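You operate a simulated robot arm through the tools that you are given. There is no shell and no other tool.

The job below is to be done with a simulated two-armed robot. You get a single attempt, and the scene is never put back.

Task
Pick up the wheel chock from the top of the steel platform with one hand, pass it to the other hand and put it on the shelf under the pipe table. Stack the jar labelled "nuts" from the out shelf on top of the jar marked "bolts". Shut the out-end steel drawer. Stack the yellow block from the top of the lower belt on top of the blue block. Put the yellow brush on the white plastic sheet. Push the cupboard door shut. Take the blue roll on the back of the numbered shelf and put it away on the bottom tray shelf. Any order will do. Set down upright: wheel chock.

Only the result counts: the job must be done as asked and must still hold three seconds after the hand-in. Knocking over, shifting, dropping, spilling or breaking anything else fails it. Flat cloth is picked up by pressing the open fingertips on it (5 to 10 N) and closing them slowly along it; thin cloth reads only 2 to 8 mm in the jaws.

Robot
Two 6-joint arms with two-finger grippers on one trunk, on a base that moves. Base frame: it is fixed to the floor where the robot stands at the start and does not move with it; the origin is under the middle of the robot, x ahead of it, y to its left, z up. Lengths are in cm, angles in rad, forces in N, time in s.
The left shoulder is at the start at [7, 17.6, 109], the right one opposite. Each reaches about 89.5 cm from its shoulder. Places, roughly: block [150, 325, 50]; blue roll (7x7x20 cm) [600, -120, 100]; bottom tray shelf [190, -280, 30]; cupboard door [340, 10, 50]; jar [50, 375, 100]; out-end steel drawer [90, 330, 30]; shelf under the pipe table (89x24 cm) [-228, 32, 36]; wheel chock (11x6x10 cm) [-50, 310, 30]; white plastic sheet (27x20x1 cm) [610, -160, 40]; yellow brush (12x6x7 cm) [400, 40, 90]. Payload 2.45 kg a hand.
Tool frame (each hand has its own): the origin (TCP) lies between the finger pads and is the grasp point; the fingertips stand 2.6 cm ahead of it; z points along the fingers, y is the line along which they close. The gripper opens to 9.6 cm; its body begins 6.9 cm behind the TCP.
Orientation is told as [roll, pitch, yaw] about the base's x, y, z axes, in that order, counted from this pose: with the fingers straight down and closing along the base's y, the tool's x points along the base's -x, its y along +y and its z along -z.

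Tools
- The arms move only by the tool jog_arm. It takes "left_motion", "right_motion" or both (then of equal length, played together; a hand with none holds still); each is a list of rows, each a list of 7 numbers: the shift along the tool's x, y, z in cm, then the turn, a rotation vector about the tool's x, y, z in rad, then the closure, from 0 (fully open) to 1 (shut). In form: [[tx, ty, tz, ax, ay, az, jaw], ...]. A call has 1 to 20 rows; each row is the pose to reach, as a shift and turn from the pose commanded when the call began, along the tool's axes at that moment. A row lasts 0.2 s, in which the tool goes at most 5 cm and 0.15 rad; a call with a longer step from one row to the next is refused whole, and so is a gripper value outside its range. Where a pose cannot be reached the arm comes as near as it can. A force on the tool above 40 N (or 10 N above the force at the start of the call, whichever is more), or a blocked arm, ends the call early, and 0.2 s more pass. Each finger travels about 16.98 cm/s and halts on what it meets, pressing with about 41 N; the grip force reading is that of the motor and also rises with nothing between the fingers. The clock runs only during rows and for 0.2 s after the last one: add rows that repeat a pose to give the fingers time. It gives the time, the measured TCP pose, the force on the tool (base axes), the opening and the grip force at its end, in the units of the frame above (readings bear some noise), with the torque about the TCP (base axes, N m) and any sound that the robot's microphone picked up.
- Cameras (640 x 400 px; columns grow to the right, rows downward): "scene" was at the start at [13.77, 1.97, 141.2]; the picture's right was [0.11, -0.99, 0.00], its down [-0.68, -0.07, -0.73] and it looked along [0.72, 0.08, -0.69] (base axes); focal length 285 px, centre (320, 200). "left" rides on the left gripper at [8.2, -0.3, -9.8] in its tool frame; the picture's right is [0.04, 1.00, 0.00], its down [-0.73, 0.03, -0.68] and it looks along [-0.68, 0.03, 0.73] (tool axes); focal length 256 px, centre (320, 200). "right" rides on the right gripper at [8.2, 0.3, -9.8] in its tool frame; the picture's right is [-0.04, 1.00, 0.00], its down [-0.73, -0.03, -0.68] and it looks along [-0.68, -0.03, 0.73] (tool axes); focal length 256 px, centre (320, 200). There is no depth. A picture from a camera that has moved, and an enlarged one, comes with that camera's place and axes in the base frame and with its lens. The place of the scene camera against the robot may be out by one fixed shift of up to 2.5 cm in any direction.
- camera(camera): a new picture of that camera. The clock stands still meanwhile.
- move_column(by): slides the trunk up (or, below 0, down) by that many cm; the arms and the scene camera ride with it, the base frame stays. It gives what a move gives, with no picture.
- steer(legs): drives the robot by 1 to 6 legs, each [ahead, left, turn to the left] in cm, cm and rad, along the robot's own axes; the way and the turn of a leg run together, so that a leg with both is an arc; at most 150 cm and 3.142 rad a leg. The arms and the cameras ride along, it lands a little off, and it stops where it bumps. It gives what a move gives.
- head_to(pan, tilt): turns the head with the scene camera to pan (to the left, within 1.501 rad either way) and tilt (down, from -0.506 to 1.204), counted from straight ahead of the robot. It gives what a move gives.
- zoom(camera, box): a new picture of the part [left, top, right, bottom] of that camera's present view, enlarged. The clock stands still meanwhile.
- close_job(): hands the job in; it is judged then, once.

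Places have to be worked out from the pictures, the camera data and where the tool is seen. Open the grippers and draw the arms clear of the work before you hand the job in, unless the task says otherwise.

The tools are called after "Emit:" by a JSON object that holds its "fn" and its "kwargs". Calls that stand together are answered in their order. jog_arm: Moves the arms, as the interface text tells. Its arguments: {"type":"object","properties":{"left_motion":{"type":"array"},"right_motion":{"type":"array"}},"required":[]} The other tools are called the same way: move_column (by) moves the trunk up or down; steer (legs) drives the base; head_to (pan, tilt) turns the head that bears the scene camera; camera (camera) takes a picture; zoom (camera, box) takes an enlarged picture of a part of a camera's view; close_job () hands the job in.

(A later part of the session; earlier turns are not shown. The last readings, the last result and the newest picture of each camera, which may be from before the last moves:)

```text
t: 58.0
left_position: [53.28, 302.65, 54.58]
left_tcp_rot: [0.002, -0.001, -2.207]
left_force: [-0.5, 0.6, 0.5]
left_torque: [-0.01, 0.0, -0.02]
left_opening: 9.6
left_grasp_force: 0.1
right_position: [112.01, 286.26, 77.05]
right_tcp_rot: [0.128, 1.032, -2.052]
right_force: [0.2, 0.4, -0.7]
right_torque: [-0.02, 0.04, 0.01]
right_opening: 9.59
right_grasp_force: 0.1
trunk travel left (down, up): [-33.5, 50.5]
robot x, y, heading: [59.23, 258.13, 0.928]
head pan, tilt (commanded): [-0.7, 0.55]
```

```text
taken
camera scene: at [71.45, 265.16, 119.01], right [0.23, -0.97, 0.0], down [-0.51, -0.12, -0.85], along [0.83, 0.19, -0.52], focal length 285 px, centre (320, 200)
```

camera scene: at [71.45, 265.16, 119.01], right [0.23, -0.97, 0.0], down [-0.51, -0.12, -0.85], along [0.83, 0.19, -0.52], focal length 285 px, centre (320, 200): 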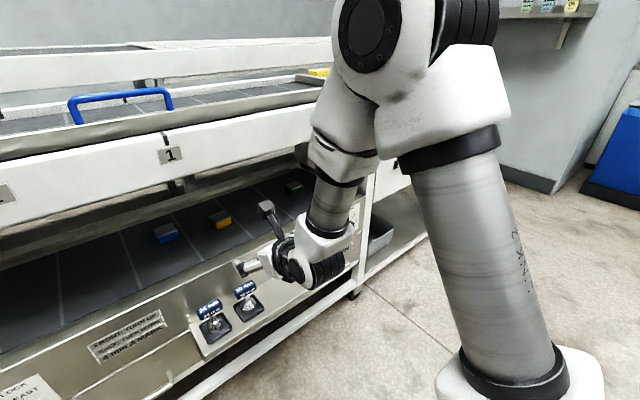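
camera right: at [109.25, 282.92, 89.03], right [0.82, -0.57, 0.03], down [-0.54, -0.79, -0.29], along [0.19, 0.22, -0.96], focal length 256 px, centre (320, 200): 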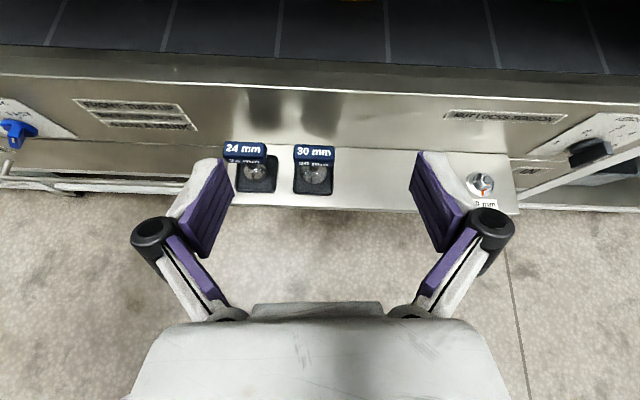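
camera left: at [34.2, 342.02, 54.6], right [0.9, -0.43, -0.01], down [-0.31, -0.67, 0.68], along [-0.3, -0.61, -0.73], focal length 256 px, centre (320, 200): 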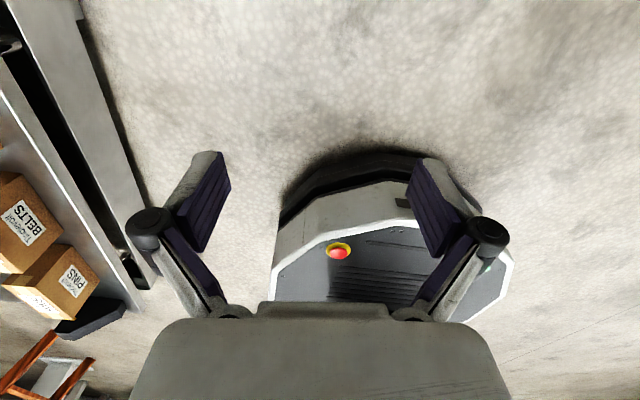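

The elbow is well clear of the machine. I drive forward 18 cm so that the right hand just enters the opening above the lower belt.

Emit:
{"fn": "steer", "kwargs": {"legs": [[18, 0, 0]]}}

Emit:
{"fn": "camera", "kwargs": {"camera": "right"}}

Emit:
{"fn": "head_to", "kwargs": {"pan": -0.2, "tilt": 0.8}}

Emit:
{"fn": "camera", "kwargs": {"camera": "scene"}}

```text
t: 59.5
left_position: [63.97, 317.02, 54.42]
left_tcp_rot: [0.0, -0.003, -2.21]
left_force: [0.6, 0.4, -0.7]
left_torque: [-0.04, -0.03, -0.03]
left_opening: 9.59
left_grasp_force: 0.0
right_position: [122.88, 300.77, 76.98]
right_tcp_rot: [0.127, 1.032, -2.049]
right_force: [-0.6, 0.4, 0.1]
right_torque: [0.01, -0.04, -0.03]
right_opening: 9.6
right_grasp_force: 0.0
trunk travel left (down, up): [-33.5, 50.5]
robot x, y, heading: [69.94, 272.4, 0.931]
head pan, tilt (commanded): [-0.7, 0.55]
```

```text
taken
camera right: at [120.01, 297.47, 88.97], right [0.82, -0.57, 0.03], down [-0.54, -0.79, -0.29], along [0.19, 0.22, -0.96], focal length 256 px, centre (320, 200)
```

right: 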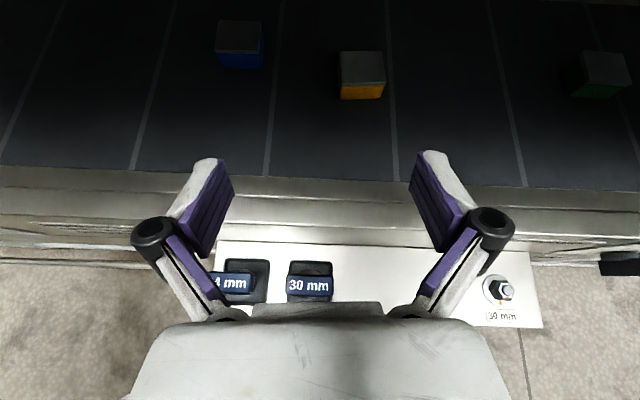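

```text
t: 60.5
left_position: [63.85, 317.01, 54.41]
left_tcp_rot: [0.0, -0.002, -2.208]
left_force: [0.5, 0.8, 0.5]
left_torque: [-0.04, -0.02, -0.01]
left_opening: 9.61
left_grasp_force: 0.0
right_position: [122.71, 300.76, 76.97]
right_tcp_rot: [0.125, 1.034, -2.051]
right_force: [0.4, -1.3, 0.0]
right_torque: [-0.02, 0.01, 0.0]
right_opening: 9.6
right_grasp_force: 0.0
trunk travel left (down, up): [-33.5, 50.5]
robot x, y, heading: [69.92, 272.04, 0.933]
head pan, tilt (commanded): [-0.201, 0.799]
```

```text
taken
camera scene: at [79.47, 282.9, 116.88], right [0.67, -0.75, 0.0], down [-0.53, -0.48, -0.7], along [0.52, 0.46, -0.72], focal length 285 px, centre (320, 200)
```

scene: 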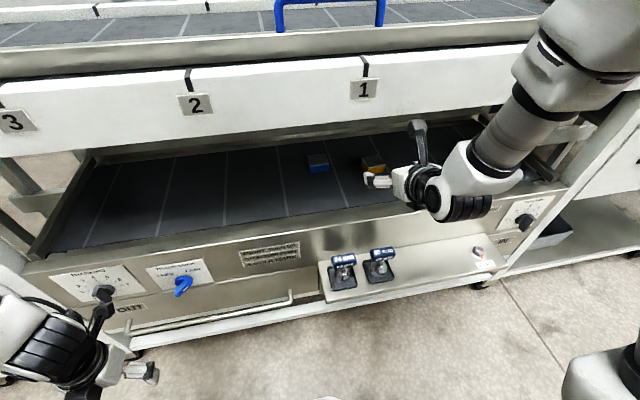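

Both blocks are now visible from the right camera. I zoom in to measure their edges.

Emit:
{"fn": "zoom", "kwargs": {"camera": "right", "box": [190, 0, 420, 144]}}

```text
2.78 times, centred on (305, 72) of right
camera zoom: at [119.96, 297.4, 89.03], right [0.82, -0.57, 0.03], down [-0.54, -0.79, -0.29], along [0.19, 0.22, -0.96], focal length 711 px, centre (362, 556)
```

zoom: 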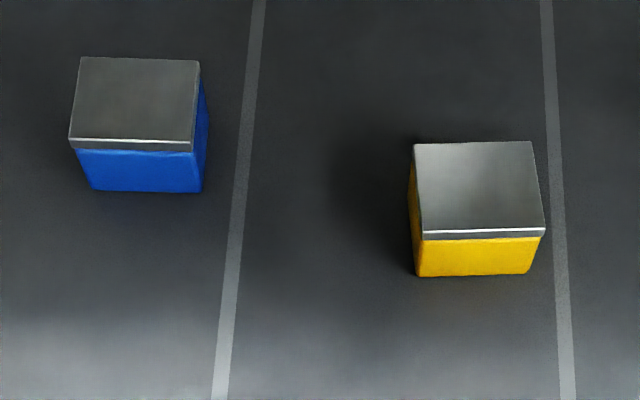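

Yellow block: centre ≈ (138.9, 314.3), 5.4 cm wide, yaw −32°; blue: ≈ (128.6, 326.7). I correct the hand's roll/yaw and advance to a pre-grasp about 8 cm short of the yellow block.

Emit:
{"fn": "jog_arm", "kwargs": {"right_motion": [[-0.2, 0.6, 1.8, 0.007, 0, 0.005, 0], [-0.5, 1.2, 3.7, 0.014, 0.001, 0.009, 0], [-0.7, 1.8, 5.6, 0.021, 0.001, 0.013, 0], [-1.0, 2.5, 7.4, 0.028, 0.002, 0.017, 0], [-1.2, 3.1, 9.3, 0.035, 0.002, 0.021, 0], [-1.5, 3.7, 11.1, 0.042, 0.003, 0.026, 0], [-1.7, 4.3, 13, 0.049, 0.004, 0.03, 0], [-1.9, 4.9, 14.8, 0.056, 0.004, 0.034, 0], [-2.17, 5.53, 16.7, 0.0627, 0.0047, 0.0386, 0], [-2.17, 5.53, 16.7, 0.0627, 0.0047, 0.0386, 0]]}}

Emit:
{"fn": "camera", "kwargs": {"camera": "right"}}

Emit:
{"fn": "camera", "kwargs": {"camera": "scene"}}

```text
t: 62.7
left_position: [64.05, 317.03, 54.37]
left_tcp_rot: [0.0, -0.003, -2.21]
left_force: [0.5, 0.0, -0.7]
left_torque: [-0.03, -0.01, 0.04]
left_opening: 9.6
left_grasp_force: 0.0
right_position: [135.43, 307.48, 67.04]
right_tcp_rot: [0.012, 1.041, -2.115]
right_force: [0.1, -0.7, 0.5]
right_torque: [-0.01, -0.03, 0.01]
right_opening: 9.57
right_grasp_force: 0.0
right hand out of reach, approached as far as the arm can: row 9, 10
trunk travel left (down, up): [-33.5, 50.5]
robot x, y, heading: [69.92, 272.54, 0.93]
head pan, tilt (commanded): [-0.201, 0.799]
```

```text
taken
camera right: at [133.24, 303.7, 79.22], right [0.84, -0.54, -0.03], down [-0.53, -0.8, -0.29], along [0.14, 0.26, -0.96], focal length 256 px, centre (320, 200)
```

right: 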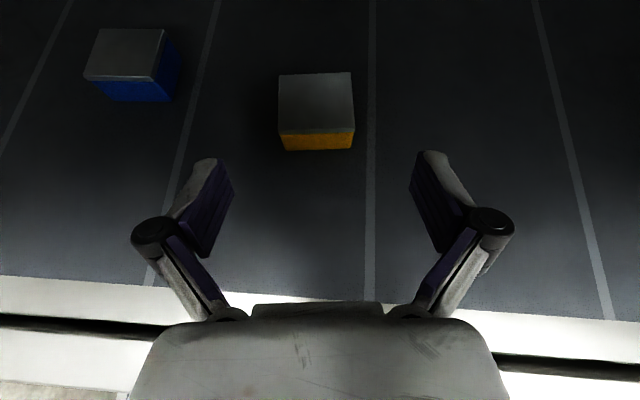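

```text
taken
camera scene: at [79.43, 282.93, 116.88], right [0.67, -0.75, 0.0], down [-0.53, -0.48, -0.7], along [0.52, 0.46, -0.72], focal length 285 px, centre (320, 200)
```

scene: 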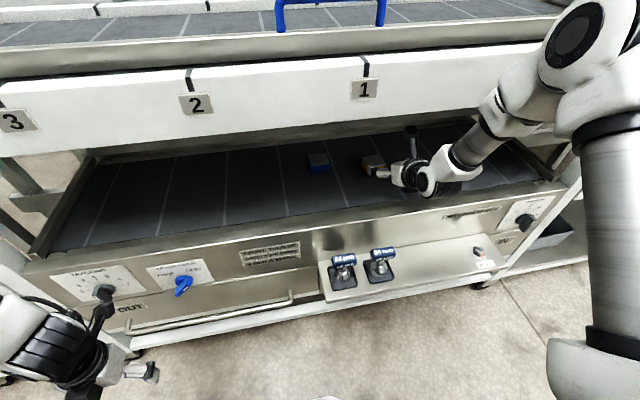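

Triangulating from both views gives block tops at z≈62.65, yellow centre (139.5, 314.8), blue centre (128.9, 327.7). The arm flagged a near limit, so I test a further small advance with a small counter-roll to see how it tracks.

Emit:
{"fn": "jog_arm", "kwargs": {"right_motion": [[0, 0, 1, 0, 0, 0, 0], [0, 0, 2, 0, 0, 0, 0], [0, 0, 3, 0, 0, 0, 0], [0, 0, 3, 0, 0, 0, 0]]}}

```text
t: 63.7
left_position: [64.01, 317.06, 54.54]
left_tcp_rot: [0.0, -0.002, -2.209]
left_force: [0.4, -0.1, -0.2]
left_torque: [-0.02, 0.01, 0.0]
left_opening: 9.61
left_grasp_force: 0.0
right_position: [136.59, 307.73, 66.09]
right_tcp_rot: [0.027, 1.04, -2.105]
right_force: [-0.4, -0.4, 0.0]
right_torque: [-0.04, 0.02, 0.02]
right_opening: 9.61
right_grasp_force: 0.1
right hand out of reach, approached as far as the arm can: row 1, 2, 3, 4
trunk travel left (down, up): [-33.5, 50.5]
robot x, y, heading: [69.99, 272.48, 0.932]
head pan, tilt (commanded): [-0.201, 0.799]
```

It seems a wrist limit is active. I test whether giving back some roll frees the forward motion.

Emit:
{"fn": "jog_arm", "kwargs": {"right_motion": [[0, 0, 0.5, 0, 0, -0.1, 0], [0, 0, 1, 0, 0, -0.2, 0], [0, 0, 1.5, 0, 0, -0.25, 0], [0, 0, 1.5, 0, 0, -0.25, 0]]}}

```text
t: 64.7
left_position: [63.95, 316.99, 54.47]
left_tcp_rot: [-0.001, -0.003, -2.21]
left_force: [-1.5, -0.2, 0.3]
left_torque: [-0.03, -0.06, 0.02]
left_opening: 9.62
left_grasp_force: 0.1
right_position: [137.21, 308.8, 65.32]
right_tcp_rot: [0.4, 0.989, -1.657]
right_force: [0.6, 1.2, 0.8]
right_torque: [0.01, -0.01, 0.01]
right_opening: 9.61
right_grasp_force: 0.0
trunk travel left (down, up): [-33.5, 50.5]
robot x, y, heading: [70.1, 272.72, 0.931]
head pan, tilt (commanded): [-0.201, 0.799]
```

Confirmed: the last joint was at its roll limit. I retreat out of the opening and roll the hand the other way round (nearly a full turn back) so that the camera is on top again but with joint room.

Emit:
{"fn": "jog_arm", "kwargs": {"right_motion": [[0, 0, -3, 0, 0, 0, 0], [0, 0, -6, 0, 0, 0, 0], [0, 0, -9, 0, 0, 0, 0], [0, 0, -12, 0, 0, -0.15, 0], [0, 0, -15, 0, 0, -0.3, 0], [0, 0, -18, 0, 0, -0.45, 0], [0, 0, -20, 0, 0, -0.6, 0], [0, 0, -20, 0, 0, -0.75, 0], [0, 0, -20, 0, 0, -0.9, 0], [0, 0, -20, 0, 0, -1.05, 0], [0, 0, -20, 0, 0, -1.2, 0], [0, 0, -20, 0, 0, -1.35, 0], [0, 0, -20, 0, 0, -1.5, 0], [0, 0, -20, 0, 0, -1.65, 0], [0, 0, -20, 0, 0, -1.8, 0], [0, 0, -20, 0, 0, -1.95, 0], [0, 0, -20, 0, 0, -2.1, 0], [0, 0, -20, 0, 0, -2.25, 0], [0, 0, -20, 0, 0, -2.4, 0], [0, 0, -20, 0, 0, -2.55, 0]]}}

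Emit:
{"fn": "jog_arm", "kwargs": {"right_motion": [[0, 0, 0, 0, 0, -0.15, 0], [0, 0, 0, 0, 0, -0.3, 0], [0, 0, 0, 0, 0, -0.45, 0], [0, 0, 0, 0, 0, -0.6, 0], [0, 0, 0, 0, 0, -0.75, 0], [0, 0, 0, 0, 0, -0.9, 0], [0, 0, 0, 0, 0, -1.05, 0], [0, 0, 0, 0, 0, -1.2, 0], [0, 0, 0, 0, 0, -1.35, 0], [0, 0, 0, 0, 0, -1.5, 0], [0, 0, 0, 0, 0, -1.65, 0], [0, 0, 0, 0, 0, -1.8, 0], [0, 0, 0, 0, 0, -1.95, 0], [0, 0, 0, 0, 0, -2.1, 0], [0, 0, 0, 0, 0, -2.25, 0], [0, 0, 0, 0, 0, -2.4, 0], [0, 0, 0, 0, 0, -2.55, 0], [0, 0, 0, 0, 0, -2.7, 0], [0, 0, 0, 0, 0, -2.85, 0], [0, 0, 0, 0, 0, -3.0, 0]]}}

Emit:
{"fn": "jog_arm", "kwargs": {"right_motion": [[0, 0, 0, 0, 0, -0.15, 0], [0, 0, 0, 0, 0, -0.3, 0], [0, 0, 0, 0, 0, -0.45, 0], [0, 0, 0, 0, 0, -0.45, 0]]}}

```text
t: 68.9
left_position: [63.98, 317.08, 54.36]
left_tcp_rot: [0.0, -0.002, -2.21]
left_force: [-0.2, -1.6, 0.9]
left_torque: [0.04, 0.01, 0.01]
left_opening: 9.59
left_grasp_force: 0.1
right_position: [128.17, 294.13, 75.42]
right_tcp_rot: [0.517, -0.949, 0.407]
right_force: [0.7, -0.1, 0.0]
right_torque: [-0.01, -0.02, -0.04]
right_opening: 9.58
right_grasp_force: 0.0
trunk travel left (down, up): [-33.5, 50.5]
robot x, y, heading: [70.05, 272.43, 0.931]
head pan, tilt (commanded): [-0.201, 0.799]
```

```text
t: 73.1
left_position: [64.02, 317.16, 54.49]
left_tcp_rot: [0.002, -0.001, -2.21]
left_force: [0.5, 0.2, -0.9]
left_torque: [-0.04, 0.01, 0.03]
left_opening: 9.61
left_grasp_force: 0.0
right_position: [125.05, 298.51, 74.83]
right_tcp_rot: [-0.666, 0.87, -2.927]
right_force: [-0.2, 0.4, 0.5]
right_torque: [-0.03, 0.02, -0.02]
right_opening: 9.6
right_grasp_force: 0.1
right hand out of reach, approached as far as the arm can: row 18, 19, 20
trunk travel left (down, up): [-33.5, 50.5]
robot x, y, heading: [69.95, 272.63, 0.931]
head pan, tilt (commanded): [-0.201, 0.799]
```

```text
t: 74.1
left_position: [64.08, 317.01, 54.61]
left_tcp_rot: [0.0, -0.003, -2.209]
left_force: [0.6, 0.5, -0.5]
left_torque: [0.02, 0.02, -0.03]
left_opening: 9.61
left_grasp_force: 0.0
right_position: [119.57, 302.31, 75.25]
right_tcp_rot: [-0.059, 1.039, -2.193]
right_force: [0.2, 0.3, -0.7]
right_torque: [0.01, 0.0, 0.03]
right_opening: 9.58
right_grasp_force: 0.1
right hand out of reach, approached as far as the arm can: row 1, 2, 3, 4
trunk travel left (down, up): [-33.5, 50.5]
robot x, y, heading: [69.9, 272.65, 0.927]
head pan, tilt (commanded): [-0.201, 0.799]
```

The last joint's range is under a full turn; on this side the flipped pose works when the hand is further left relative to the base. I strafe the base 14 cm right so that both blocks lie in that zone.

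Emit:
{"fn": "steer", "kwargs": {"legs": [[0, -14, 0]]}}

Emit:
{"fn": "jog_arm", "kwargs": {"right_motion": [[0, -2, 0, 0, 0, 0, 0], [0, -4, 0, 0, 0, 0, 0], [0, -4, 0, 0, 0, 0, 0]]}}

Emit:
{"fn": "camera", "kwargs": {"camera": "right"}}

Emit:
{"fn": "camera", "kwargs": {"camera": "scene"}}

```text
t: 75.4
left_position: [75.25, 308.69, 54.52]
left_tcp_rot: [0.0, -0.001, -2.21]
left_force: [-0.3, -0.2, 0.6]
left_torque: [0.04, 0.02, -0.02]
left_opening: 9.59
left_grasp_force: 0.1
right_position: [130.94, 293.92, 75.22]
right_tcp_rot: [-0.061, 1.04, -2.196]
right_force: [1.6, -0.5, 0.2]
right_torque: [0.03, 0.03, 0.04]
right_opening: 9.62
right_grasp_force: 0.1
trunk travel left (down, up): [-33.5, 50.5]
robot x, y, heading: [81.2, 263.89, 0.929]
head pan, tilt (commanded): [-0.201, 0.799]
```

```text
t: 76.2
left_position: [75.15, 308.79, 54.56]
left_tcp_rot: [0.0, -0.002, -2.21]
left_force: [-0.7, -0.2, -0.4]
left_torque: [0.02, 0.01, 0.0]
left_opening: 9.59
left_grasp_force: 0.0
right_position: [127.72, 295.95, 75.5]
right_tcp_rot: [-0.098, 1.038, -2.241]
right_force: [0.2, -0.6, 0.2]
right_torque: [0.04, 0.03, -0.02]
right_opening: 9.57
right_grasp_force: 0.1
trunk travel left (down, up): [-33.5, 50.5]
robot x, y, heading: [81.16, 264.47, 0.93]
head pan, tilt (commanded): [-0.201, 0.799]
```

```text
taken
camera right: at [126.04, 291.83, 87.44], right [0.82, -0.57, -0.08], down [-0.56, -0.77, -0.29], along [0.1, 0.28, -0.95], focal length 256 px, centre (320, 200)
```

right: 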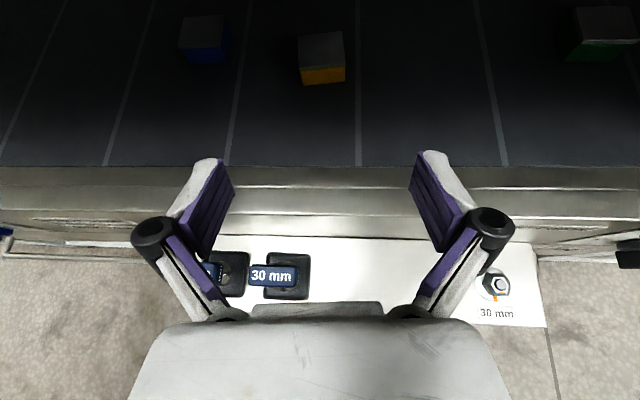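

```text
taken
camera scene: at [90.59, 274.62, 116.88], right [0.67, -0.75, 0.0], down [-0.53, -0.48, -0.7], along [0.52, 0.46, -0.72], focal length 285 px, centre (320, 200)
```

scene: 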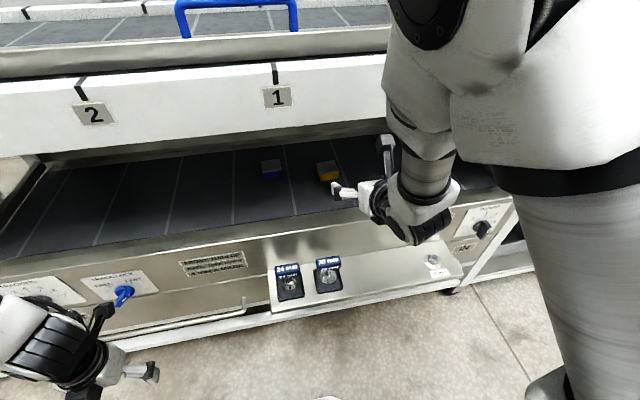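

No limit flagged now. The hand axis lines up with the yellow block; I advance 18.5 cm along the fingers to the pre-grasp and recheck.

Emit:
{"fn": "jog_arm", "kwargs": {"right_motion": [[0, 0, 2, 0, 0, -0.01, 0], [0, 0, 4, 0, 0, -0.02, 0], [-0.1, 0, 6, 0, 0, -0.03, 0], [-0.1, 0, 8, 0, 0, -0.04, 0], [-0.2, 0, 10, 0, 0, -0.05, 0], [-0.2, 0, 12, 0, 0, -0.058, 0], [-0.3, 0, 14, 0, 0, -0.058, 0], [-0.3, 0, 16, 0, 0, -0.058, 0], [-0.3, 0.1, 18.5, 0, 0, -0.058, 0], [-0.3, 0.1, 18.5, 0, 0, -0.058, 0]]}}

Emit:
{"fn": "camera", "kwargs": {"camera": "right"}}

Emit:
{"fn": "camera", "kwargs": {"camera": "scene"}}

```text
t: 78.4
left_position: [74.98, 308.82, 54.54]
left_tcp_rot: [-0.001, -0.002, -2.21]
left_force: [-0.9, -0.2, 0.0]
left_torque: [-0.01, -0.01, 0.01]
left_opening: 9.6
left_grasp_force: 0.0
right_position: [135.75, 309.59, 65.83]
right_tcp_rot: [0.024, 1.037, -2.092]
right_force: [0.4, 0.0, 0.1]
right_torque: [0.0, 0.01, -0.04]
right_opening: 9.6
right_grasp_force: 0.1
trunk travel left (down, up): [-33.5, 50.5]
robot x, y, heading: [81.04, 264.26, 0.928]
head pan, tilt (commanded): [-0.201, 0.799]
```

```text
taken
camera right: at [133.66, 305.76, 77.85], right [0.85, -0.53, -0.02], down [-0.52, -0.81, -0.29], along [0.14, 0.26, -0.96], focal length 256 px, centre (320, 200)
```

right: 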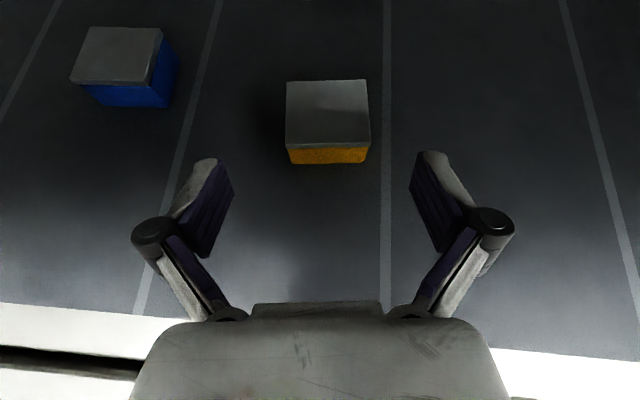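

```text
taken
camera scene: at [90.56, 274.61, 116.88], right [0.67, -0.75, 0.0], down [-0.53, -0.48, -0.7], along [0.52, 0.46, -0.72], focal length 285 px, centre (320, 200)
```

scene: 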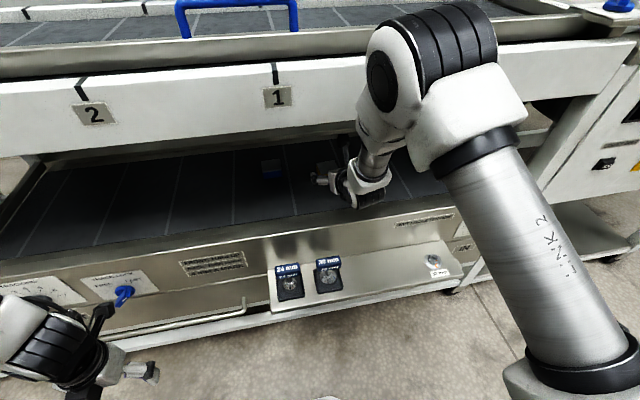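

The hand tracks well, but the forearm would come close to the upper rail further in. I withdraw, then lower the trunk in steps while raising the arm so that the forearm enters at a flatter angle.

Emit:
{"fn": "jog_arm", "kwargs": {"right_motion": [[0, 0, -3, 0, 0, 0, 0], [0, 0, -6, 0, 0, 0, 0], [0, 0, -9, 0, 0, 0, 0], [0, 0, -12, 0, 0, 0, 0], [0, 0, -15, 0, 0, 0, 0], [0, 0, -18, 0, 0, 0, 0], [0, 0, -21, 0, 0, 0, 0], [0, 0, -24, 0, 0, 0, 0], [0, 0, -26, 0, 0, 0, 0], [2.3, 0, -27.4, 0, 0, 0, 0], [4.6, 0, -28.7, 0, 0, 0, 0], [6.9, 0.1, -30.1, 0, 0, 0, 0], [6.9, 0.1, -30.1, 0, 0, 0, 0]]}}

Emit:
{"fn": "move_column", "kwargs": {"by": -9}}

Emit:
{"fn": "jog_arm", "kwargs": {"right_motion": [[2.3, 0, -1.4, 0, 0, 0, 0], [4.6, 0, -2.7, 0, 0, 0, 0], [6.9, 0.1, -4.1, 0, 0, 0, 0], [6.9, 0.1, -4.1, 0, 0, 0, 0]]}}

Emit:
{"fn": "move_column", "kwargs": {"by": -8}}

Emit:
{"fn": "jog_arm", "kwargs": {"right_motion": [[2.3, 0, -1.4, 0, 0, 0, 0], [4.6, 0, -2.7, 0, 0, 0, 0], [6.9, 0.1, -4.1, 0, 0, 0, 0], [6.9, 0.1, -4.1, 0, 0, 0, 0]]}}

Emit:
{"fn": "move_column", "kwargs": {"by": -8}}

Emit:
{"fn": "camera", "kwargs": {"camera": "scene"}}

Emit:
{"fn": "camera", "kwargs": {"camera": "right"}}

```text
t: 81.2
left_position: [75.13, 308.91, 54.56]
left_tcp_rot: [0.001, -0.003, -2.211]
left_force: [0.1, -0.3, 0.5]
left_torque: [0.02, 0.0, 0.04]
left_opening: 9.62
left_grasp_force: 0.2
right_position: [126.9, 293.55, 83.8]
right_tcp_rot: [0.047, 1.042, -2.073]
right_force: [-1.2, 0.6, 0.4]
right_torque: [-0.01, -0.01, -0.01]
right_opening: 9.63
right_grasp_force: 0.2
right hand out of reach, approached as far as the arm can: row 7, 8, 9, 10, 11, 12, 13
trunk travel left (down, up): [-33.5, 50.5]
robot x, y, heading: [80.73, 263.88, 0.928]
head pan, tilt (commanded): [-0.201, 0.799]
```

```text
t: 82.5
left_position: [75.13, 308.69, 45.61]
left_tcp_rot: [-0.001, -0.002, -2.21]
left_force: [0.1, -0.2, 0.0]
left_torque: [0.0, 0.02, -0.02]
left_opening: 9.62
left_grasp_force: 0.0
right_position: [126.92, 293.5, 74.82]
right_tcp_rot: [0.04, 1.04, -2.079]
right_force: [0.9, 0.5, 0.7]
right_torque: [-0.01, -0.02, -0.01]
right_opening: 9.59
right_grasp_force: 0.1
trunk travel left (down, up): [-24.5, 59.5]
robot x, y, heading: [80.74, 264.04, 0.933]
head pan, tilt (commanded): [-0.201, 0.799]
```

```text
t: 83.5
left_position: [75.08, 308.73, 45.54]
left_tcp_rot: [0.001, -0.002, -2.211]
left_force: [-0.9, 0.6, -0.1]
left_torque: [0.0, 0.02, -0.02]
left_opening: 9.59
left_grasp_force: 0.0
right_position: [129.72, 296.26, 78.02]
right_tcp_rot: [0.04, 1.042, -2.077]
right_force: [-0.7, 0.3, -0.9]
right_torque: [0.02, 0.04, 0.0]
right_opening: 9.59
right_grasp_force: 0.1
right hand out of reach, approached as far as the arm can: row 1, 2, 3, 4
trunk travel left (down, up): [-24.5, 59.5]
robot x, y, heading: [81.19, 264.17, 0.938]
head pan, tilt (commanded): [-0.201, 0.799]
```

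```text
t: 84.6
left_position: [75.1, 308.75, 37.64]
left_tcp_rot: [0.0, -0.002, -2.209]
left_force: [0.3, 0.3, 0.2]
left_torque: [0.01, -0.01, -0.01]
left_opening: 9.59
left_grasp_force: 0.0
right_position: [129.65, 296.27, 69.86]
right_tcp_rot: [0.04, 1.041, -2.077]
right_force: [-1.1, 0.6, -0.1]
right_torque: [0.0, 0.0, 0.02]
right_opening: 9.6
right_grasp_force: 0.0
trunk travel left (down, up): [-16.5, 67.5]
robot x, y, heading: [81.17, 264.62, 0.93]
head pan, tilt (commanded): [-0.201, 0.799]
```

```text
t: 85.6
left_position: [75.09, 308.72, 37.53]
left_tcp_rot: [0.0, -0.002, -2.209]
left_force: [0.1, 0.6, -0.5]
left_torque: [0.0, 0.01, 0.03]
left_opening: 9.6
left_grasp_force: 0.1
right_position: [132.45, 299.57, 74.51]
right_tcp_rot: [0.04, 1.038, -2.08]
right_force: [0.3, 0.0, -0.5]
right_torque: [0.05, -0.01, -0.01]
right_opening: 9.6
right_grasp_force: 0.0
right hand out of reach, approached as far as the arm can: row 1, 2, 3, 4
trunk travel left (down, up): [-16.5, 67.5]
robot x, y, heading: [80.93, 264.37, 0.932]
head pan, tilt (commanded): [-0.201, 0.799]
```

```text
t: 86.8
left_position: [75.13, 308.72, 29.56]
left_tcp_rot: [0.0, -0.003, -2.209]
left_force: [-0.4, 0.3, -0.1]
left_torque: [0.01, -0.04, 0.02]
left_opening: 9.58
left_grasp_force: 0.0
right_position: [132.53, 299.54, 66.56]
right_tcp_rot: [0.04, 1.042, -2.079]
right_force: [0.2, -0.1, 0.4]
right_torque: [0.03, -0.01, 0.02]
right_opening: 9.59
right_grasp_force: 0.1
trunk travel left (down, up): [-8.5, 75.5]
robot x, y, heading: [81.28, 263.73, 0.935]
head pan, tilt (commanded): [-0.201, 0.799]
```

```text
taken
camera scene: at [90.57, 274.61, 91.88], right [0.67, -0.75, 0.0], down [-0.53, -0.48, -0.7], along [0.52, 0.46, -0.72], focal length 285 px, centre (320, 200)
```

scene: 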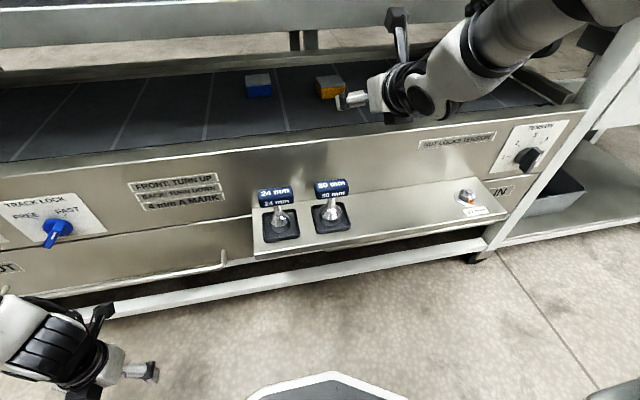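

```text
taken
camera right: at [130.28, 295.79, 78.48], right [0.85, -0.53, -0.01], down [-0.51, -0.81, -0.29], along [0.14, 0.25, -0.96], focal length 256 px, centre (320, 200)
```

right: 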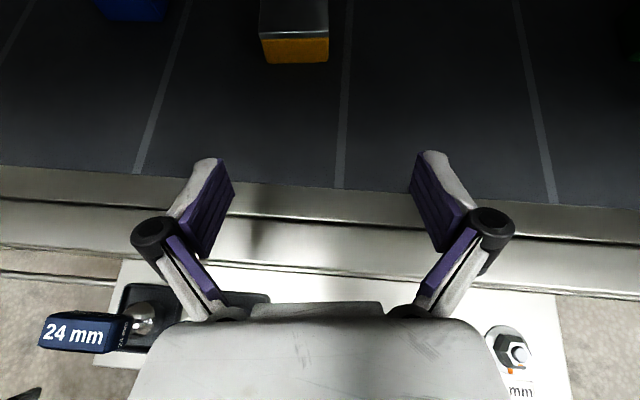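

The forearm now enters flatter (shoulder z≈60) with the hand just inside the opening. I move to the pre-grasp 7 cm short of the yellow block.

Emit:
{"fn": "jog_arm", "kwargs": {"right_motion": [[0.8, -0.3, 1.5, 0, 0, 0, 0], [1.6, -0.7, 3, 0, 0, 0, 0], [2.4, -1.0, 4.5, 0, 0, 0, 0], [3.2, -1.4, 6, 0, 0, 0, 0], [4.0, -1.7, 7.5, 0, 0, 0, 0], [4.75, -2.06, 9, 0, 0, 0, 0], [4.75, -2.06, 9, 0, 0, 0, 0]]}}

Emit:
{"fn": "camera", "kwargs": {"camera": "right"}}

Emit:
{"fn": "camera", "kwargs": {"camera": "scene"}}

```text
t: 88.4
left_position: [75.11, 308.72, 29.41]
left_tcp_rot: [-0.001, -0.002, -2.209]
left_force: [0.3, 0.1, -0.7]
left_torque: [-0.01, 0.04, 0.01]
left_opening: 9.59
left_grasp_force: 0.1
right_position: [135.9, 309.44, 65.95]
right_tcp_rot: [0.04, 1.041, -2.081]
right_force: [-0.8, 0.5, -0.9]
right_torque: [0.03, -0.04, 0.0]
right_opening: 9.63
right_grasp_force: 0.1
trunk travel left (down, up): [-8.5, 75.5]
robot x, y, heading: [80.74, 264.24, 0.931]
head pan, tilt (commanded): [-0.201, 0.799]
```

```text
taken
camera right: at [133.76, 305.64, 78.04], right [0.85, -0.53, -0.01], down [-0.51, -0.81, -0.29], along [0.14, 0.25, -0.96], focal length 256 px, centre (320, 200)
```

right: 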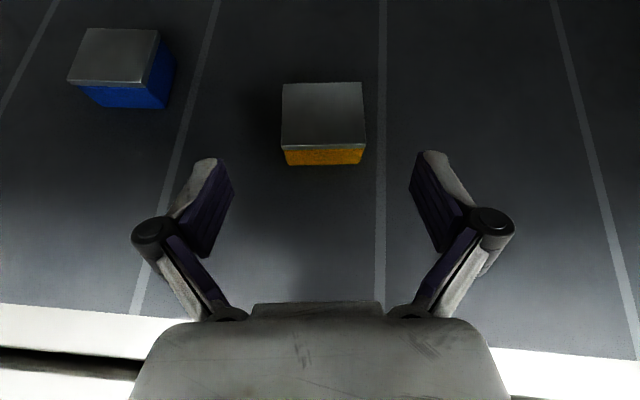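

```text
taken
camera scene: at [90.58, 274.63, 91.88], right [0.67, -0.75, 0.0], down [-0.53, -0.48, -0.7], along [0.52, 0.46, -0.72], focal length 285 px, centre (320, 200)
```

scene: 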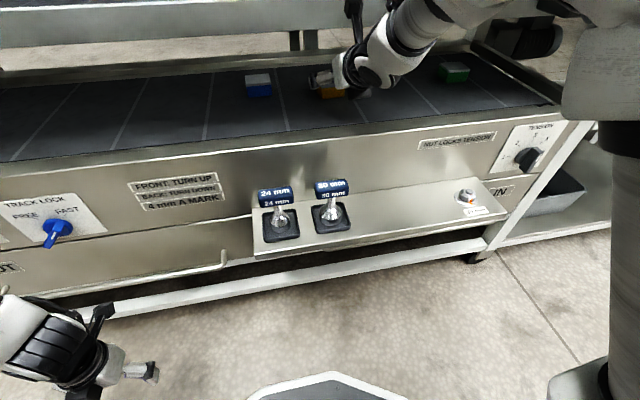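

Tracking is exact and the block is centred between the fingers. I advance 7 cm, then close the fingers gradually on the yellow block.

Emit:
{"fn": "jog_arm", "kwargs": {"right_motion": [[0, 0.05, 1.5, 0, 0, 0, 0], [0, 0.1, 3, 0, 0, 0, 0], [0, 0.15, 4.2, 0, 0, 0, 0], [0, 0.2, 5.2, 0, 0, 0, 0], [0, 0.2, 6.2, 0, 0, 0, 0], [0, 0.2, 7, 0, 0, 0, 0], [0, 0.2, 7, 0, 0, 0, 0]]}}

Emit:
{"fn": "camera", "kwargs": {"camera": "right"}}

```text
t: 90.0
left_position: [75.09, 308.79, 29.46]
left_tcp_rot: [0.002, 0.0, -2.209]
left_force: [-0.2, -0.1, 0.0]
left_torque: [-0.01, -0.02, -0.02]
left_opening: 9.58
left_grasp_force: 0.0
right_position: [139.31, 314.41, 62.52]
right_tcp_rot: [0.038, 1.043, -2.079]
right_force: [0.2, 0.4, -0.3]
right_torque: [0.03, 0.0, 0.02]
right_opening: 9.59
right_grasp_force: 0.0
trunk travel left (down, up): [-8.5, 75.5]
robot x, y, heading: [81.14, 264.09, 0.93]
head pan, tilt (commanded): [-0.201, 0.799]
```

```text
taken
camera right: at [137.17, 310.6, 74.45], right [0.85, -0.53, -0.01], down [-0.51, -0.81, -0.29], along [0.14, 0.25, -0.96], focal length 256 px, centre (320, 200)
```

right: 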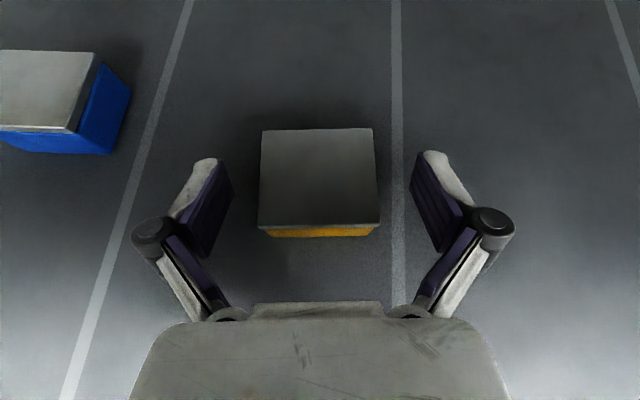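

The block is well between the pads. I close slowly and hold.

Emit:
{"fn": "jog_arm", "kwargs": {"right_motion": [[0, 0, 0, 0, 0, 0, 0.15], [0, 0, 0, 0, 0, 0, 0.3], [0, 0, 0, 0, 0, 0, 0.36], [0, 0, 0, 0, 0, 0, 0.42], [0, 0, 0, 0, 0, 0, 0.48], [0, 0, 0, 0, 0, 0, 0.6], [0, 0, 0, 0, 0, 0, 1], [0, 0, 0, 0, 0, 0, 1], [0, 0, 0, 0, 0, 0, 1]]}}

Emit:
{"fn": "camera", "kwargs": {"camera": "right"}}

```text
t: 92.0
left_position: [75.1, 308.89, 29.49]
left_tcp_rot: [0.001, -0.001, -2.212]
left_force: [-0.5, -0.3, 0.1]
left_torque: [0.03, 0.03, -0.02]
left_opening: 9.6
left_grasp_force: 0.1
right_position: [139.37, 314.33, 62.42]
right_tcp_rot: [0.04, 1.042, -2.079]
right_force: [-2.6, 0.9, 1.9]
right_torque: [0.06, 0.23, -0.05]
right_opening: 5.59
right_grasp_force: 41.1
trunk travel left (down, up): [-8.5, 75.5]
robot x, y, heading: [80.92, 264.12, 0.931]
head pan, tilt (commanded): [-0.201, 0.799]
```

```text
taken
camera right: at [137.14, 310.59, 74.49], right [0.85, -0.53, -0.01], down [-0.51, -0.81, -0.29], along [0.14, 0.25, -0.96], focal length 256 px, centre (320, 200)
```

right: 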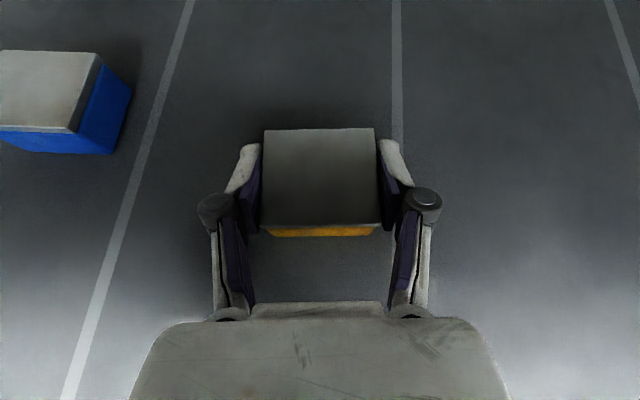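

Gripped (5.6 cm, 41 N). I lift 6 cm and carry it over the blue block, turning ~4° to match its yaw.

Emit:
{"fn": "jog_arm", "kwargs": {"right_motion": [[1.3, 0, -0.75, 0, 0, 0, 1], [2.6, 0.1, -1.5, 0, 0, 0, 1], [3.9, 0.1, -2.3, 0, 0, 0, 1], [5.18, 0.12, -3.03, 0, 0, 0, 1], [5.5, -1.5, -2.55, -0.007, 0, 0.004, 1], [5.8, -3.0, -2.1, -0.013, 0, 0.008, 1], [6.1, -4.6, -1.6, -0.02, 0, 0.011, 1], [6.4, -6.2, -1.2, -0.026, -0.001, 0.015, 1], [6.7, -7.8, -0.7, -0.032, -0.001, 0.019, 1], [7.0, -9.3, -0.25, -0.039, -0.001, 0.023, 1], [7.35, -10.9, 0.2, -0.045, -0.001, 0.027, 1], [7.65, -12.5, 0.7, -0.052, -0.001, 0.03, 1], [7.95, -14.1, 1.15, -0.058, -0.0015, 0.034, 1], [8.26, -15.63, 1.61, -0.0647, -0.0015, 0.0379, 1], [8.26, -15.63, 1.61, -0.0647, -0.0015, 0.0379, 1]]}}

Emit:
{"fn": "camera", "kwargs": {"camera": "right"}}

Emit:
{"fn": "camera", "kwargs": {"camera": "scene"}}

```text
t: 95.4
left_position: [75.02, 308.81, 29.42]
left_tcp_rot: [0.0, -0.002, -2.208]
left_force: [0.8, -0.6, -0.3]
left_torque: [0.0, -0.01, 0.0]
left_opening: 9.59
left_grasp_force: 0.0
right_position: [134.09, 320.49, 69.97]
right_tcp_rot: [-0.176, 1.048, -2.344]
right_force: [-0.2, 0.2, -4.4]
right_torque: [0.02, 0.04, 0.01]
right_opening: 5.56
right_grasp_force: 40.9
right hand out of reach, approached as far as the arm can: row 9, 10, 11, 12, 13, 14, 15
trunk travel left (down, up): [-8.5, 75.5]
robot x, y, heading: [81.29, 264.38, 0.932]
head pan, tilt (commanded): [-0.201, 0.799]
stopped in row 15 (right hand): the arm was blocked; the commanded pose is now the measured one
```

```text
taken
camera right: at [132.58, 315.89, 81.87], right [0.8, -0.59, -0.12], down [-0.6, -0.74, -0.3], along [0.09, 0.31, -0.95], focal length 256 px, centre (320, 200)
```

right: 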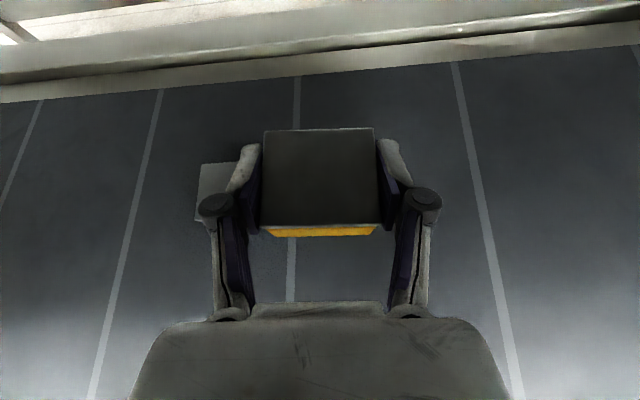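

```text
taken
camera scene: at [90.63, 274.64, 91.87], right [0.67, -0.75, 0.0], down [-0.54, -0.48, -0.7], along [0.52, 0.46, -0.72], focal length 285 px, centre (320, 200)
```

scene: 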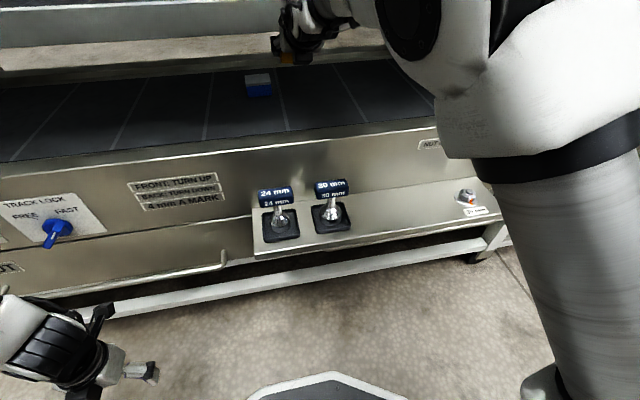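

The arm got blocked sweeping left (elbow near the body), so I bring the arm back to the pose above where it gripped and will shift the base to the left instead.

Emit:
{"fn": "jog_arm", "kwargs": {"right_motion": [[-0.2, 1.6, -0.3, 0.003, -0.003, -0.026, 1], [-0.5, 3.2, -0.6, 0.006, -0.006, -0.053, 1], [-0.7, 4.8, -0.9, 0.009, -0.01, -0.08, 1], [-1.0, 6.4, -1.2, 0.012, -0.013, -0.106, 1], [-1.2, 7.93, -1.55, 0.0145, -0.0168, -0.132, 1], [-1.2, 7.93, -1.55, 0.0145, -0.0168, -0.132, 1]]}}

```text
t: 96.8
left_position: [75.14, 308.76, 29.48]
left_tcp_rot: [-0.001, -0.002, -2.21]
left_force: [0.3, -0.6, -0.4]
left_torque: [0.05, 0.0, -0.01]
left_opening: 9.59
left_grasp_force: 0.0
right_position: [139.13, 314.57, 69.11]
right_tcp_rot: [0.054, 1.04, -2.063]
right_force: [-0.7, -0.2, -4.6]
right_torque: [-0.02, 0.01, 0.0]
right_opening: 5.56
right_grasp_force: 41.4
trunk travel left (down, up): [-8.5, 75.5]
robot x, y, heading: [81.07, 264.19, 0.925]
head pan, tilt (commanded): [-0.201, 0.799]
```

Arm is back in its good pose with the block held 6–7 cm up. I shift the base 16 cm left and 4 cm ahead to bring it over the blue block.

Emit:
{"fn": "steer", "kwargs": {"legs": [[4, 16.2, 0]]}}

Emit:
{"fn": "camera", "kwargs": {"camera": "right"}}

Emit:
{"fn": "camera", "kwargs": {"camera": "scene"}}

```text
t: 98.2
left_position: [64.53, 321.54, 29.45]
left_tcp_rot: [0.0, -0.001, -2.208]
left_force: [0.1, 0.6, 0.5]
left_torque: [0.01, -0.01, 0.03]
left_opening: 9.6
left_grasp_force: 0.1
right_position: [128.4, 327.57, 69.04]
right_tcp_rot: [0.053, 1.04, -2.06]
right_force: [0.4, -0.6, -4.6]
right_torque: [-0.02, 0.01, -0.03]
right_opening: 5.56
right_grasp_force: 41.7
trunk travel left (down, up): [-8.5, 75.5]
robot x, y, heading: [70.6, 276.68, 0.93]
head pan, tilt (commanded): [-0.201, 0.799]
```

```text
taken
camera right: at [126.22, 323.72, 81.01], right [0.85, -0.53, -0.01], down [-0.51, -0.81, -0.29], along [0.15, 0.25, -0.96], focal length 256 px, centre (320, 200)
```

right: 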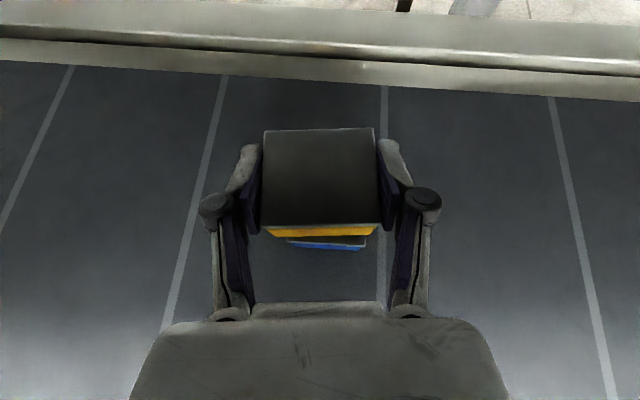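

```text
taken
camera scene: at [80.05, 287.56, 91.87], right [0.67, -0.74, 0.0], down [-0.53, -0.48, -0.7], along [0.52, 0.47, -0.72], focal length 285 px, centre (320, 200)
```

scene: 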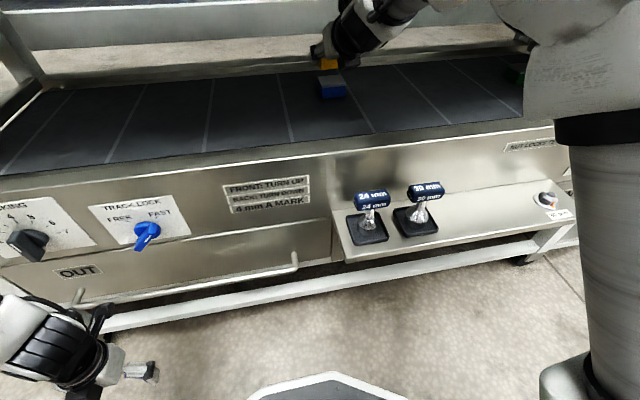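

The yellow block is now within ~0.5 cm of being above the blue one. I shift 0.45 cm right and lower 3.1 cm, then feel for contact.

Emit:
{"fn": "jog_arm", "kwargs": {"right_motion": [[0, 0.45, 0, 0, 0, 0, 1], [-0.86, 0.42, 0.5, 0, 0, 0, 1], [-1.72, 0.4, 1.0, 0, 0, 0, 1], [-2.2, 0.38, 1.3, 0, 0, 0, 1], [-2.67, 0.37, 1.57, 0, 0, 0, 1], [-2.67, 0.37, 1.57, 0, 0, 0, 1]]}}

Emit:
{"fn": "camera", "kwargs": {"camera": "right"}}

Emit:
{"fn": "zoom", "kwargs": {"camera": "scene", "box": [280, 40, 400, 115]}}

```text
t: 99.6
left_position: [64.42, 321.62, 29.61]
left_tcp_rot: [0.0, -0.001, -2.208]
left_force: [-0.7, 0.1, -0.1]
left_torque: [-0.01, -0.03, 0.01]
left_opening: 9.6
left_grasp_force: 0.1
right_position: [128.77, 327.12, 65.95]
right_tcp_rot: [0.052, 1.04, -2.061]
right_force: [0.0, -0.4, -4.2]
right_torque: [-0.01, 0.01, -0.01]
right_opening: 5.56
right_grasp_force: 41.3
trunk travel left (down, up): [-8.5, 75.5]
robot x, y, heading: [70.27, 277.11, 0.931]
head pan, tilt (commanded): [-0.201, 0.799]
```

```text
taken
camera right: at [126.62, 323.5, 77.91], right [0.85, -0.53, -0.01], down [-0.51, -0.81, -0.29], along [0.15, 0.25, -0.96], focal length 256 px, centre (320, 200)
```

right: 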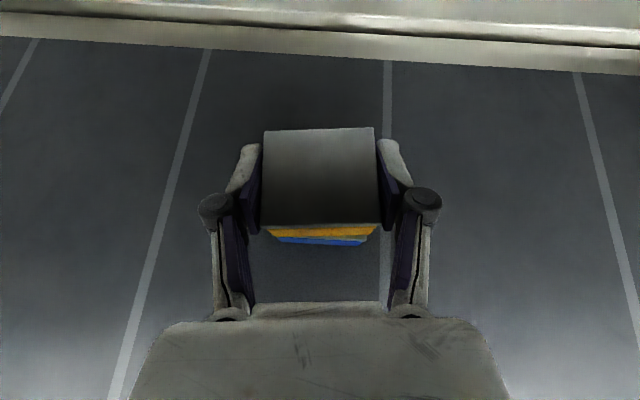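

```text
5.33 times, centred on (340, 78) of scene
camera zoom: at [80.06, 287.55, 91.87], right [0.67, -0.74, 0.0], down [-0.53, -0.48, -0.7], along [0.52, 0.47, -0.72], focal length 1518 px, centre (213, 853)
```

zoom: 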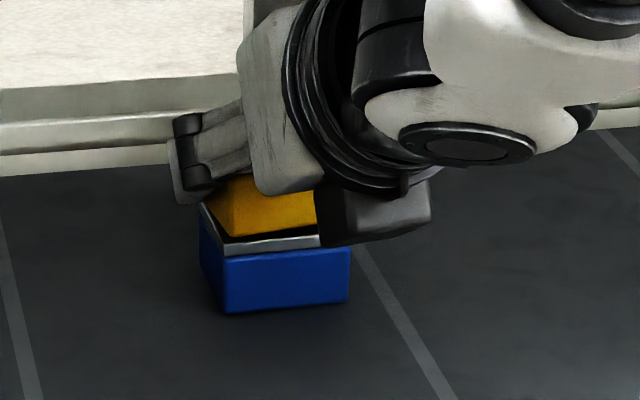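

Nearly touching and well aligned. I lower in 1–2 mm steps to feel for contact.

Emit:
{"fn": "jog_arm", "kwargs": {"right_motion": [[-0.1, 0, 0.06, 0, 0, 0, 1], [-0.2, 0, 0.12, 0, 0, 0, 1], [-0.3, -0.01, 0.18, 0, 0, 0, 1], [-0.4, -0.01, 0.23, 0, 0, 0, 1]]}}

```text
t: 100.6
left_position: [64.49, 321.55, 29.62]
left_tcp_rot: [0.001, -0.001, -2.207]
left_force: [-0.2, -0.4, 0.9]
left_torque: [0.02, 0.02, -0.01]
left_opening: 9.62
left_grasp_force: 0.0
right_position: [128.71, 327.17, 65.82]
right_tcp_rot: [0.051, 1.046, -2.06]
right_force: [4.7, 2.0, 9.7]
right_torque: [0.06, 0.3, -0.07]
right_opening: 5.58
right_grasp_force: 40.5
trunk travel left (down, up): [-8.5, 75.5]
robot x, y, heading: [70.83, 276.92, 0.934]
head pan, tilt (commanded): [-0.201, 0.799]
```

Contact felt (~14 N) at TCP z 65.8. I relieve 2 mm and open the fingers slowly.

Emit:
{"fn": "jog_arm", "kwargs": {"right_motion": [[0.1, 0, -0.06, 0, 0, 0, 1], [0.17, 0, -0.1, 0, 0, 0, 1], [0.17, 0, -0.1, 0, 0, 0, 0.6], [0.17, 0, -0.1, 0, 0, 0, 0.4], [0.17, 0, -0.1, 0, 0, 0, 0.2], [0.17, 0, -0.1, 0, 0, 0, 0], [0.17, 0, -0.1, 0, 0, 0, 0]]}}

Emit:
{"fn": "camera", "kwargs": {"camera": "right"}}

Emit:
{"fn": "zoom", "kwargs": {"camera": "scene", "box": [280, 40, 400, 115]}}

```text
t: 102.2
left_position: [64.43, 321.7, 29.59]
left_tcp_rot: [0.0, -0.003, -2.207]
left_force: [0.1, -0.2, -0.5]
left_torque: [0.0, 0.0, 0.01]
left_opening: 9.58
left_grasp_force: 0.1
right_position: [128.74, 327.23, 65.62]
right_tcp_rot: [0.053, 1.04, -2.061]
right_force: [0.0, -0.3, 0.3]
right_torque: [0.0, 0.03, 0.01]
right_opening: 9.62
right_grasp_force: 0.0
trunk travel left (down, up): [-8.5, 75.5]
robot x, y, heading: [70.54, 276.94, 0.931]
head pan, tilt (commanded): [-0.201, 0.799]
```

```text
taken
camera right: at [126.58, 323.48, 77.69], right [0.85, -0.53, -0.01], down [-0.51, -0.81, -0.29], along [0.15, 0.25, -0.96], focal length 256 px, centre (320, 200)
```

right: 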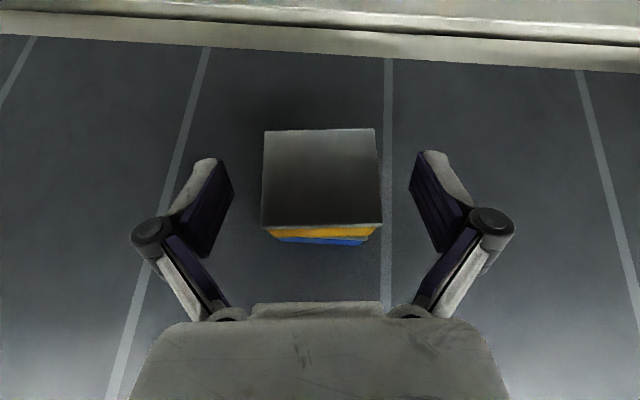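

```text
5.33 times, centred on (340, 78) of scene
camera zoom: at [80.02, 287.52, 91.88], right [0.67, -0.74, 0.0], down [-0.53, -0.48, -0.7], along [0.52, 0.47, -0.72], focal length 1518 px, centre (213, 853)
```

zoom: 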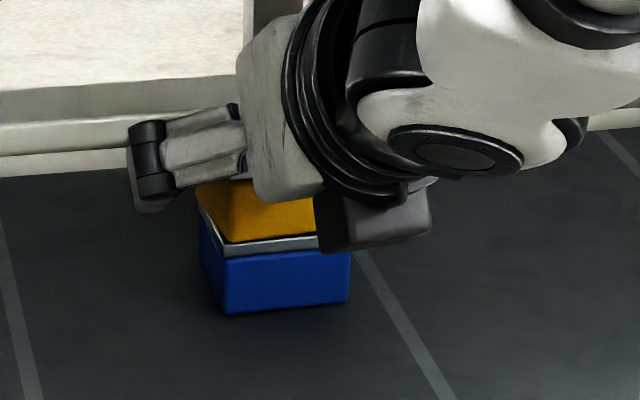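

The yellow block now stands on the blue one. I withdraw the hand along its axis 12 cm and then back the base off.

Emit:
{"fn": "jog_arm", "kwargs": {"right_motion": [[0, 0, -1, 0, 0, 0, 0], [0, 0, -2, 0, 0, 0, 0], [0, 0, -3.5, 0, 0, 0, 0], [0, 0, -5, 0, 0, 0, 0], [0, 0, -7, 0, 0, 0, 0], [0, 0, -9, 0, 0, 0, 0], [0, 0, -11, 0, 0, 0, 0], [0, 0, -12, 0, 0, 0, 0]]}}

Emit:
{"fn": "steer", "kwargs": {"legs": [[-30, 0, 0]]}}

Emit:
{"fn": "head_to", "kwargs": {"pan": -0.2, "tilt": 0.5}}

Emit:
{"fn": "camera", "kwargs": {"camera": "scene"}}

Emit:
{"fn": "camera", "kwargs": {"camera": "right"}}

```text
t: 104.0
left_position: [64.42, 321.62, 29.54]
left_tcp_rot: [0.0, -0.001, -2.207]
left_force: [-0.1, 0.5, -0.9]
left_torque: [-0.02, -0.03, 0.03]
left_opening: 9.6
left_grasp_force: 0.0
right_position: [123.36, 318.42, 71.72]
right_tcp_rot: [0.053, 1.039, -2.061]
right_force: [1.0, 0.8, 0.2]
right_torque: [0.01, 0.02, 0.01]
right_opening: 9.59
right_grasp_force: 0.1
trunk travel left (down, up): [-8.5, 75.5]
robot x, y, heading: [70.3, 276.99, 0.931]
head pan, tilt (commanded): [-0.201, 0.799]
```

```text
t: 106.1
left_position: [46.52, 297.42, 29.52]
left_tcp_rot: [-0.001, -0.002, -2.206]
left_force: [0.6, -0.1, 0.3]
left_torque: [-0.01, -0.02, 0.04]
left_opening: 9.62
left_grasp_force: 0.0
right_position: [105.39, 294.24, 71.81]
right_tcp_rot: [0.051, 1.039, -2.059]
right_force: [-0.7, 0.2, 0.2]
right_torque: [0.01, 0.01, -0.01]
right_opening: 9.6
right_grasp_force: 0.1
trunk travel left (down, up): [-8.5, 75.5]
robot x, y, heading: [52.5, 252.76, 0.933]
head pan, tilt (commanded): [-0.201, 0.799]
```

```text
t: 106.9
left_position: [46.55, 297.44, 29.5]
left_tcp_rot: [-0.002, -0.004, -2.207]
left_force: [-0.1, -0.4, 0.2]
left_torque: [-0.01, 0.02, 0.01]
left_opening: 9.62
left_grasp_force: 0.0
right_position: [105.45, 294.17, 71.76]
right_tcp_rot: [0.055, 1.041, -2.061]
right_force: [-0.1, 0.0, 0.4]
right_torque: [0.0, -0.03, 0.01]
right_opening: 9.61
right_grasp_force: 0.0
trunk travel left (down, up): [-8.5, 75.5]
robot x, y, heading: [52.71, 252.84, 0.936]
head pan, tilt (commanded): [-0.201, 0.499]
```

```text
taken
camera scene: at [62.86, 264.04, 94.47], right [0.67, -0.74, 0.0], down [-0.36, -0.32, -0.88], along [0.65, 0.59, -0.48], focal length 285 px, centre (320, 200)
```

scene: 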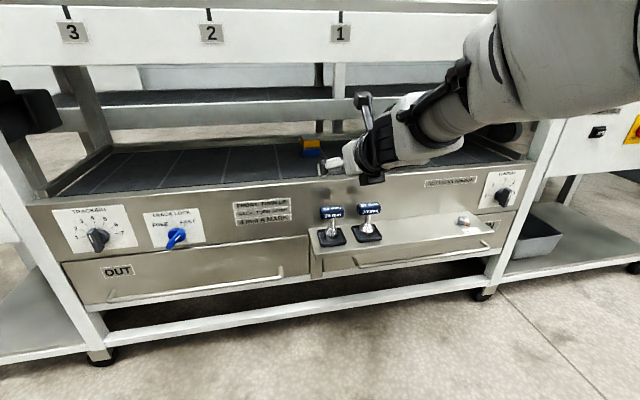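

```text
taken
camera right: at [103.19, 290.54, 83.77], right [0.85, -0.53, -0.01], down [-0.51, -0.81, -0.29], along [0.15, 0.25, -0.96], focal length 256 px, centre (320, 200)
```

right: 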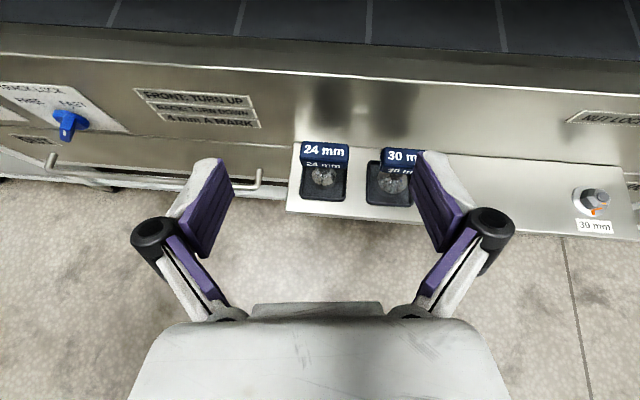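

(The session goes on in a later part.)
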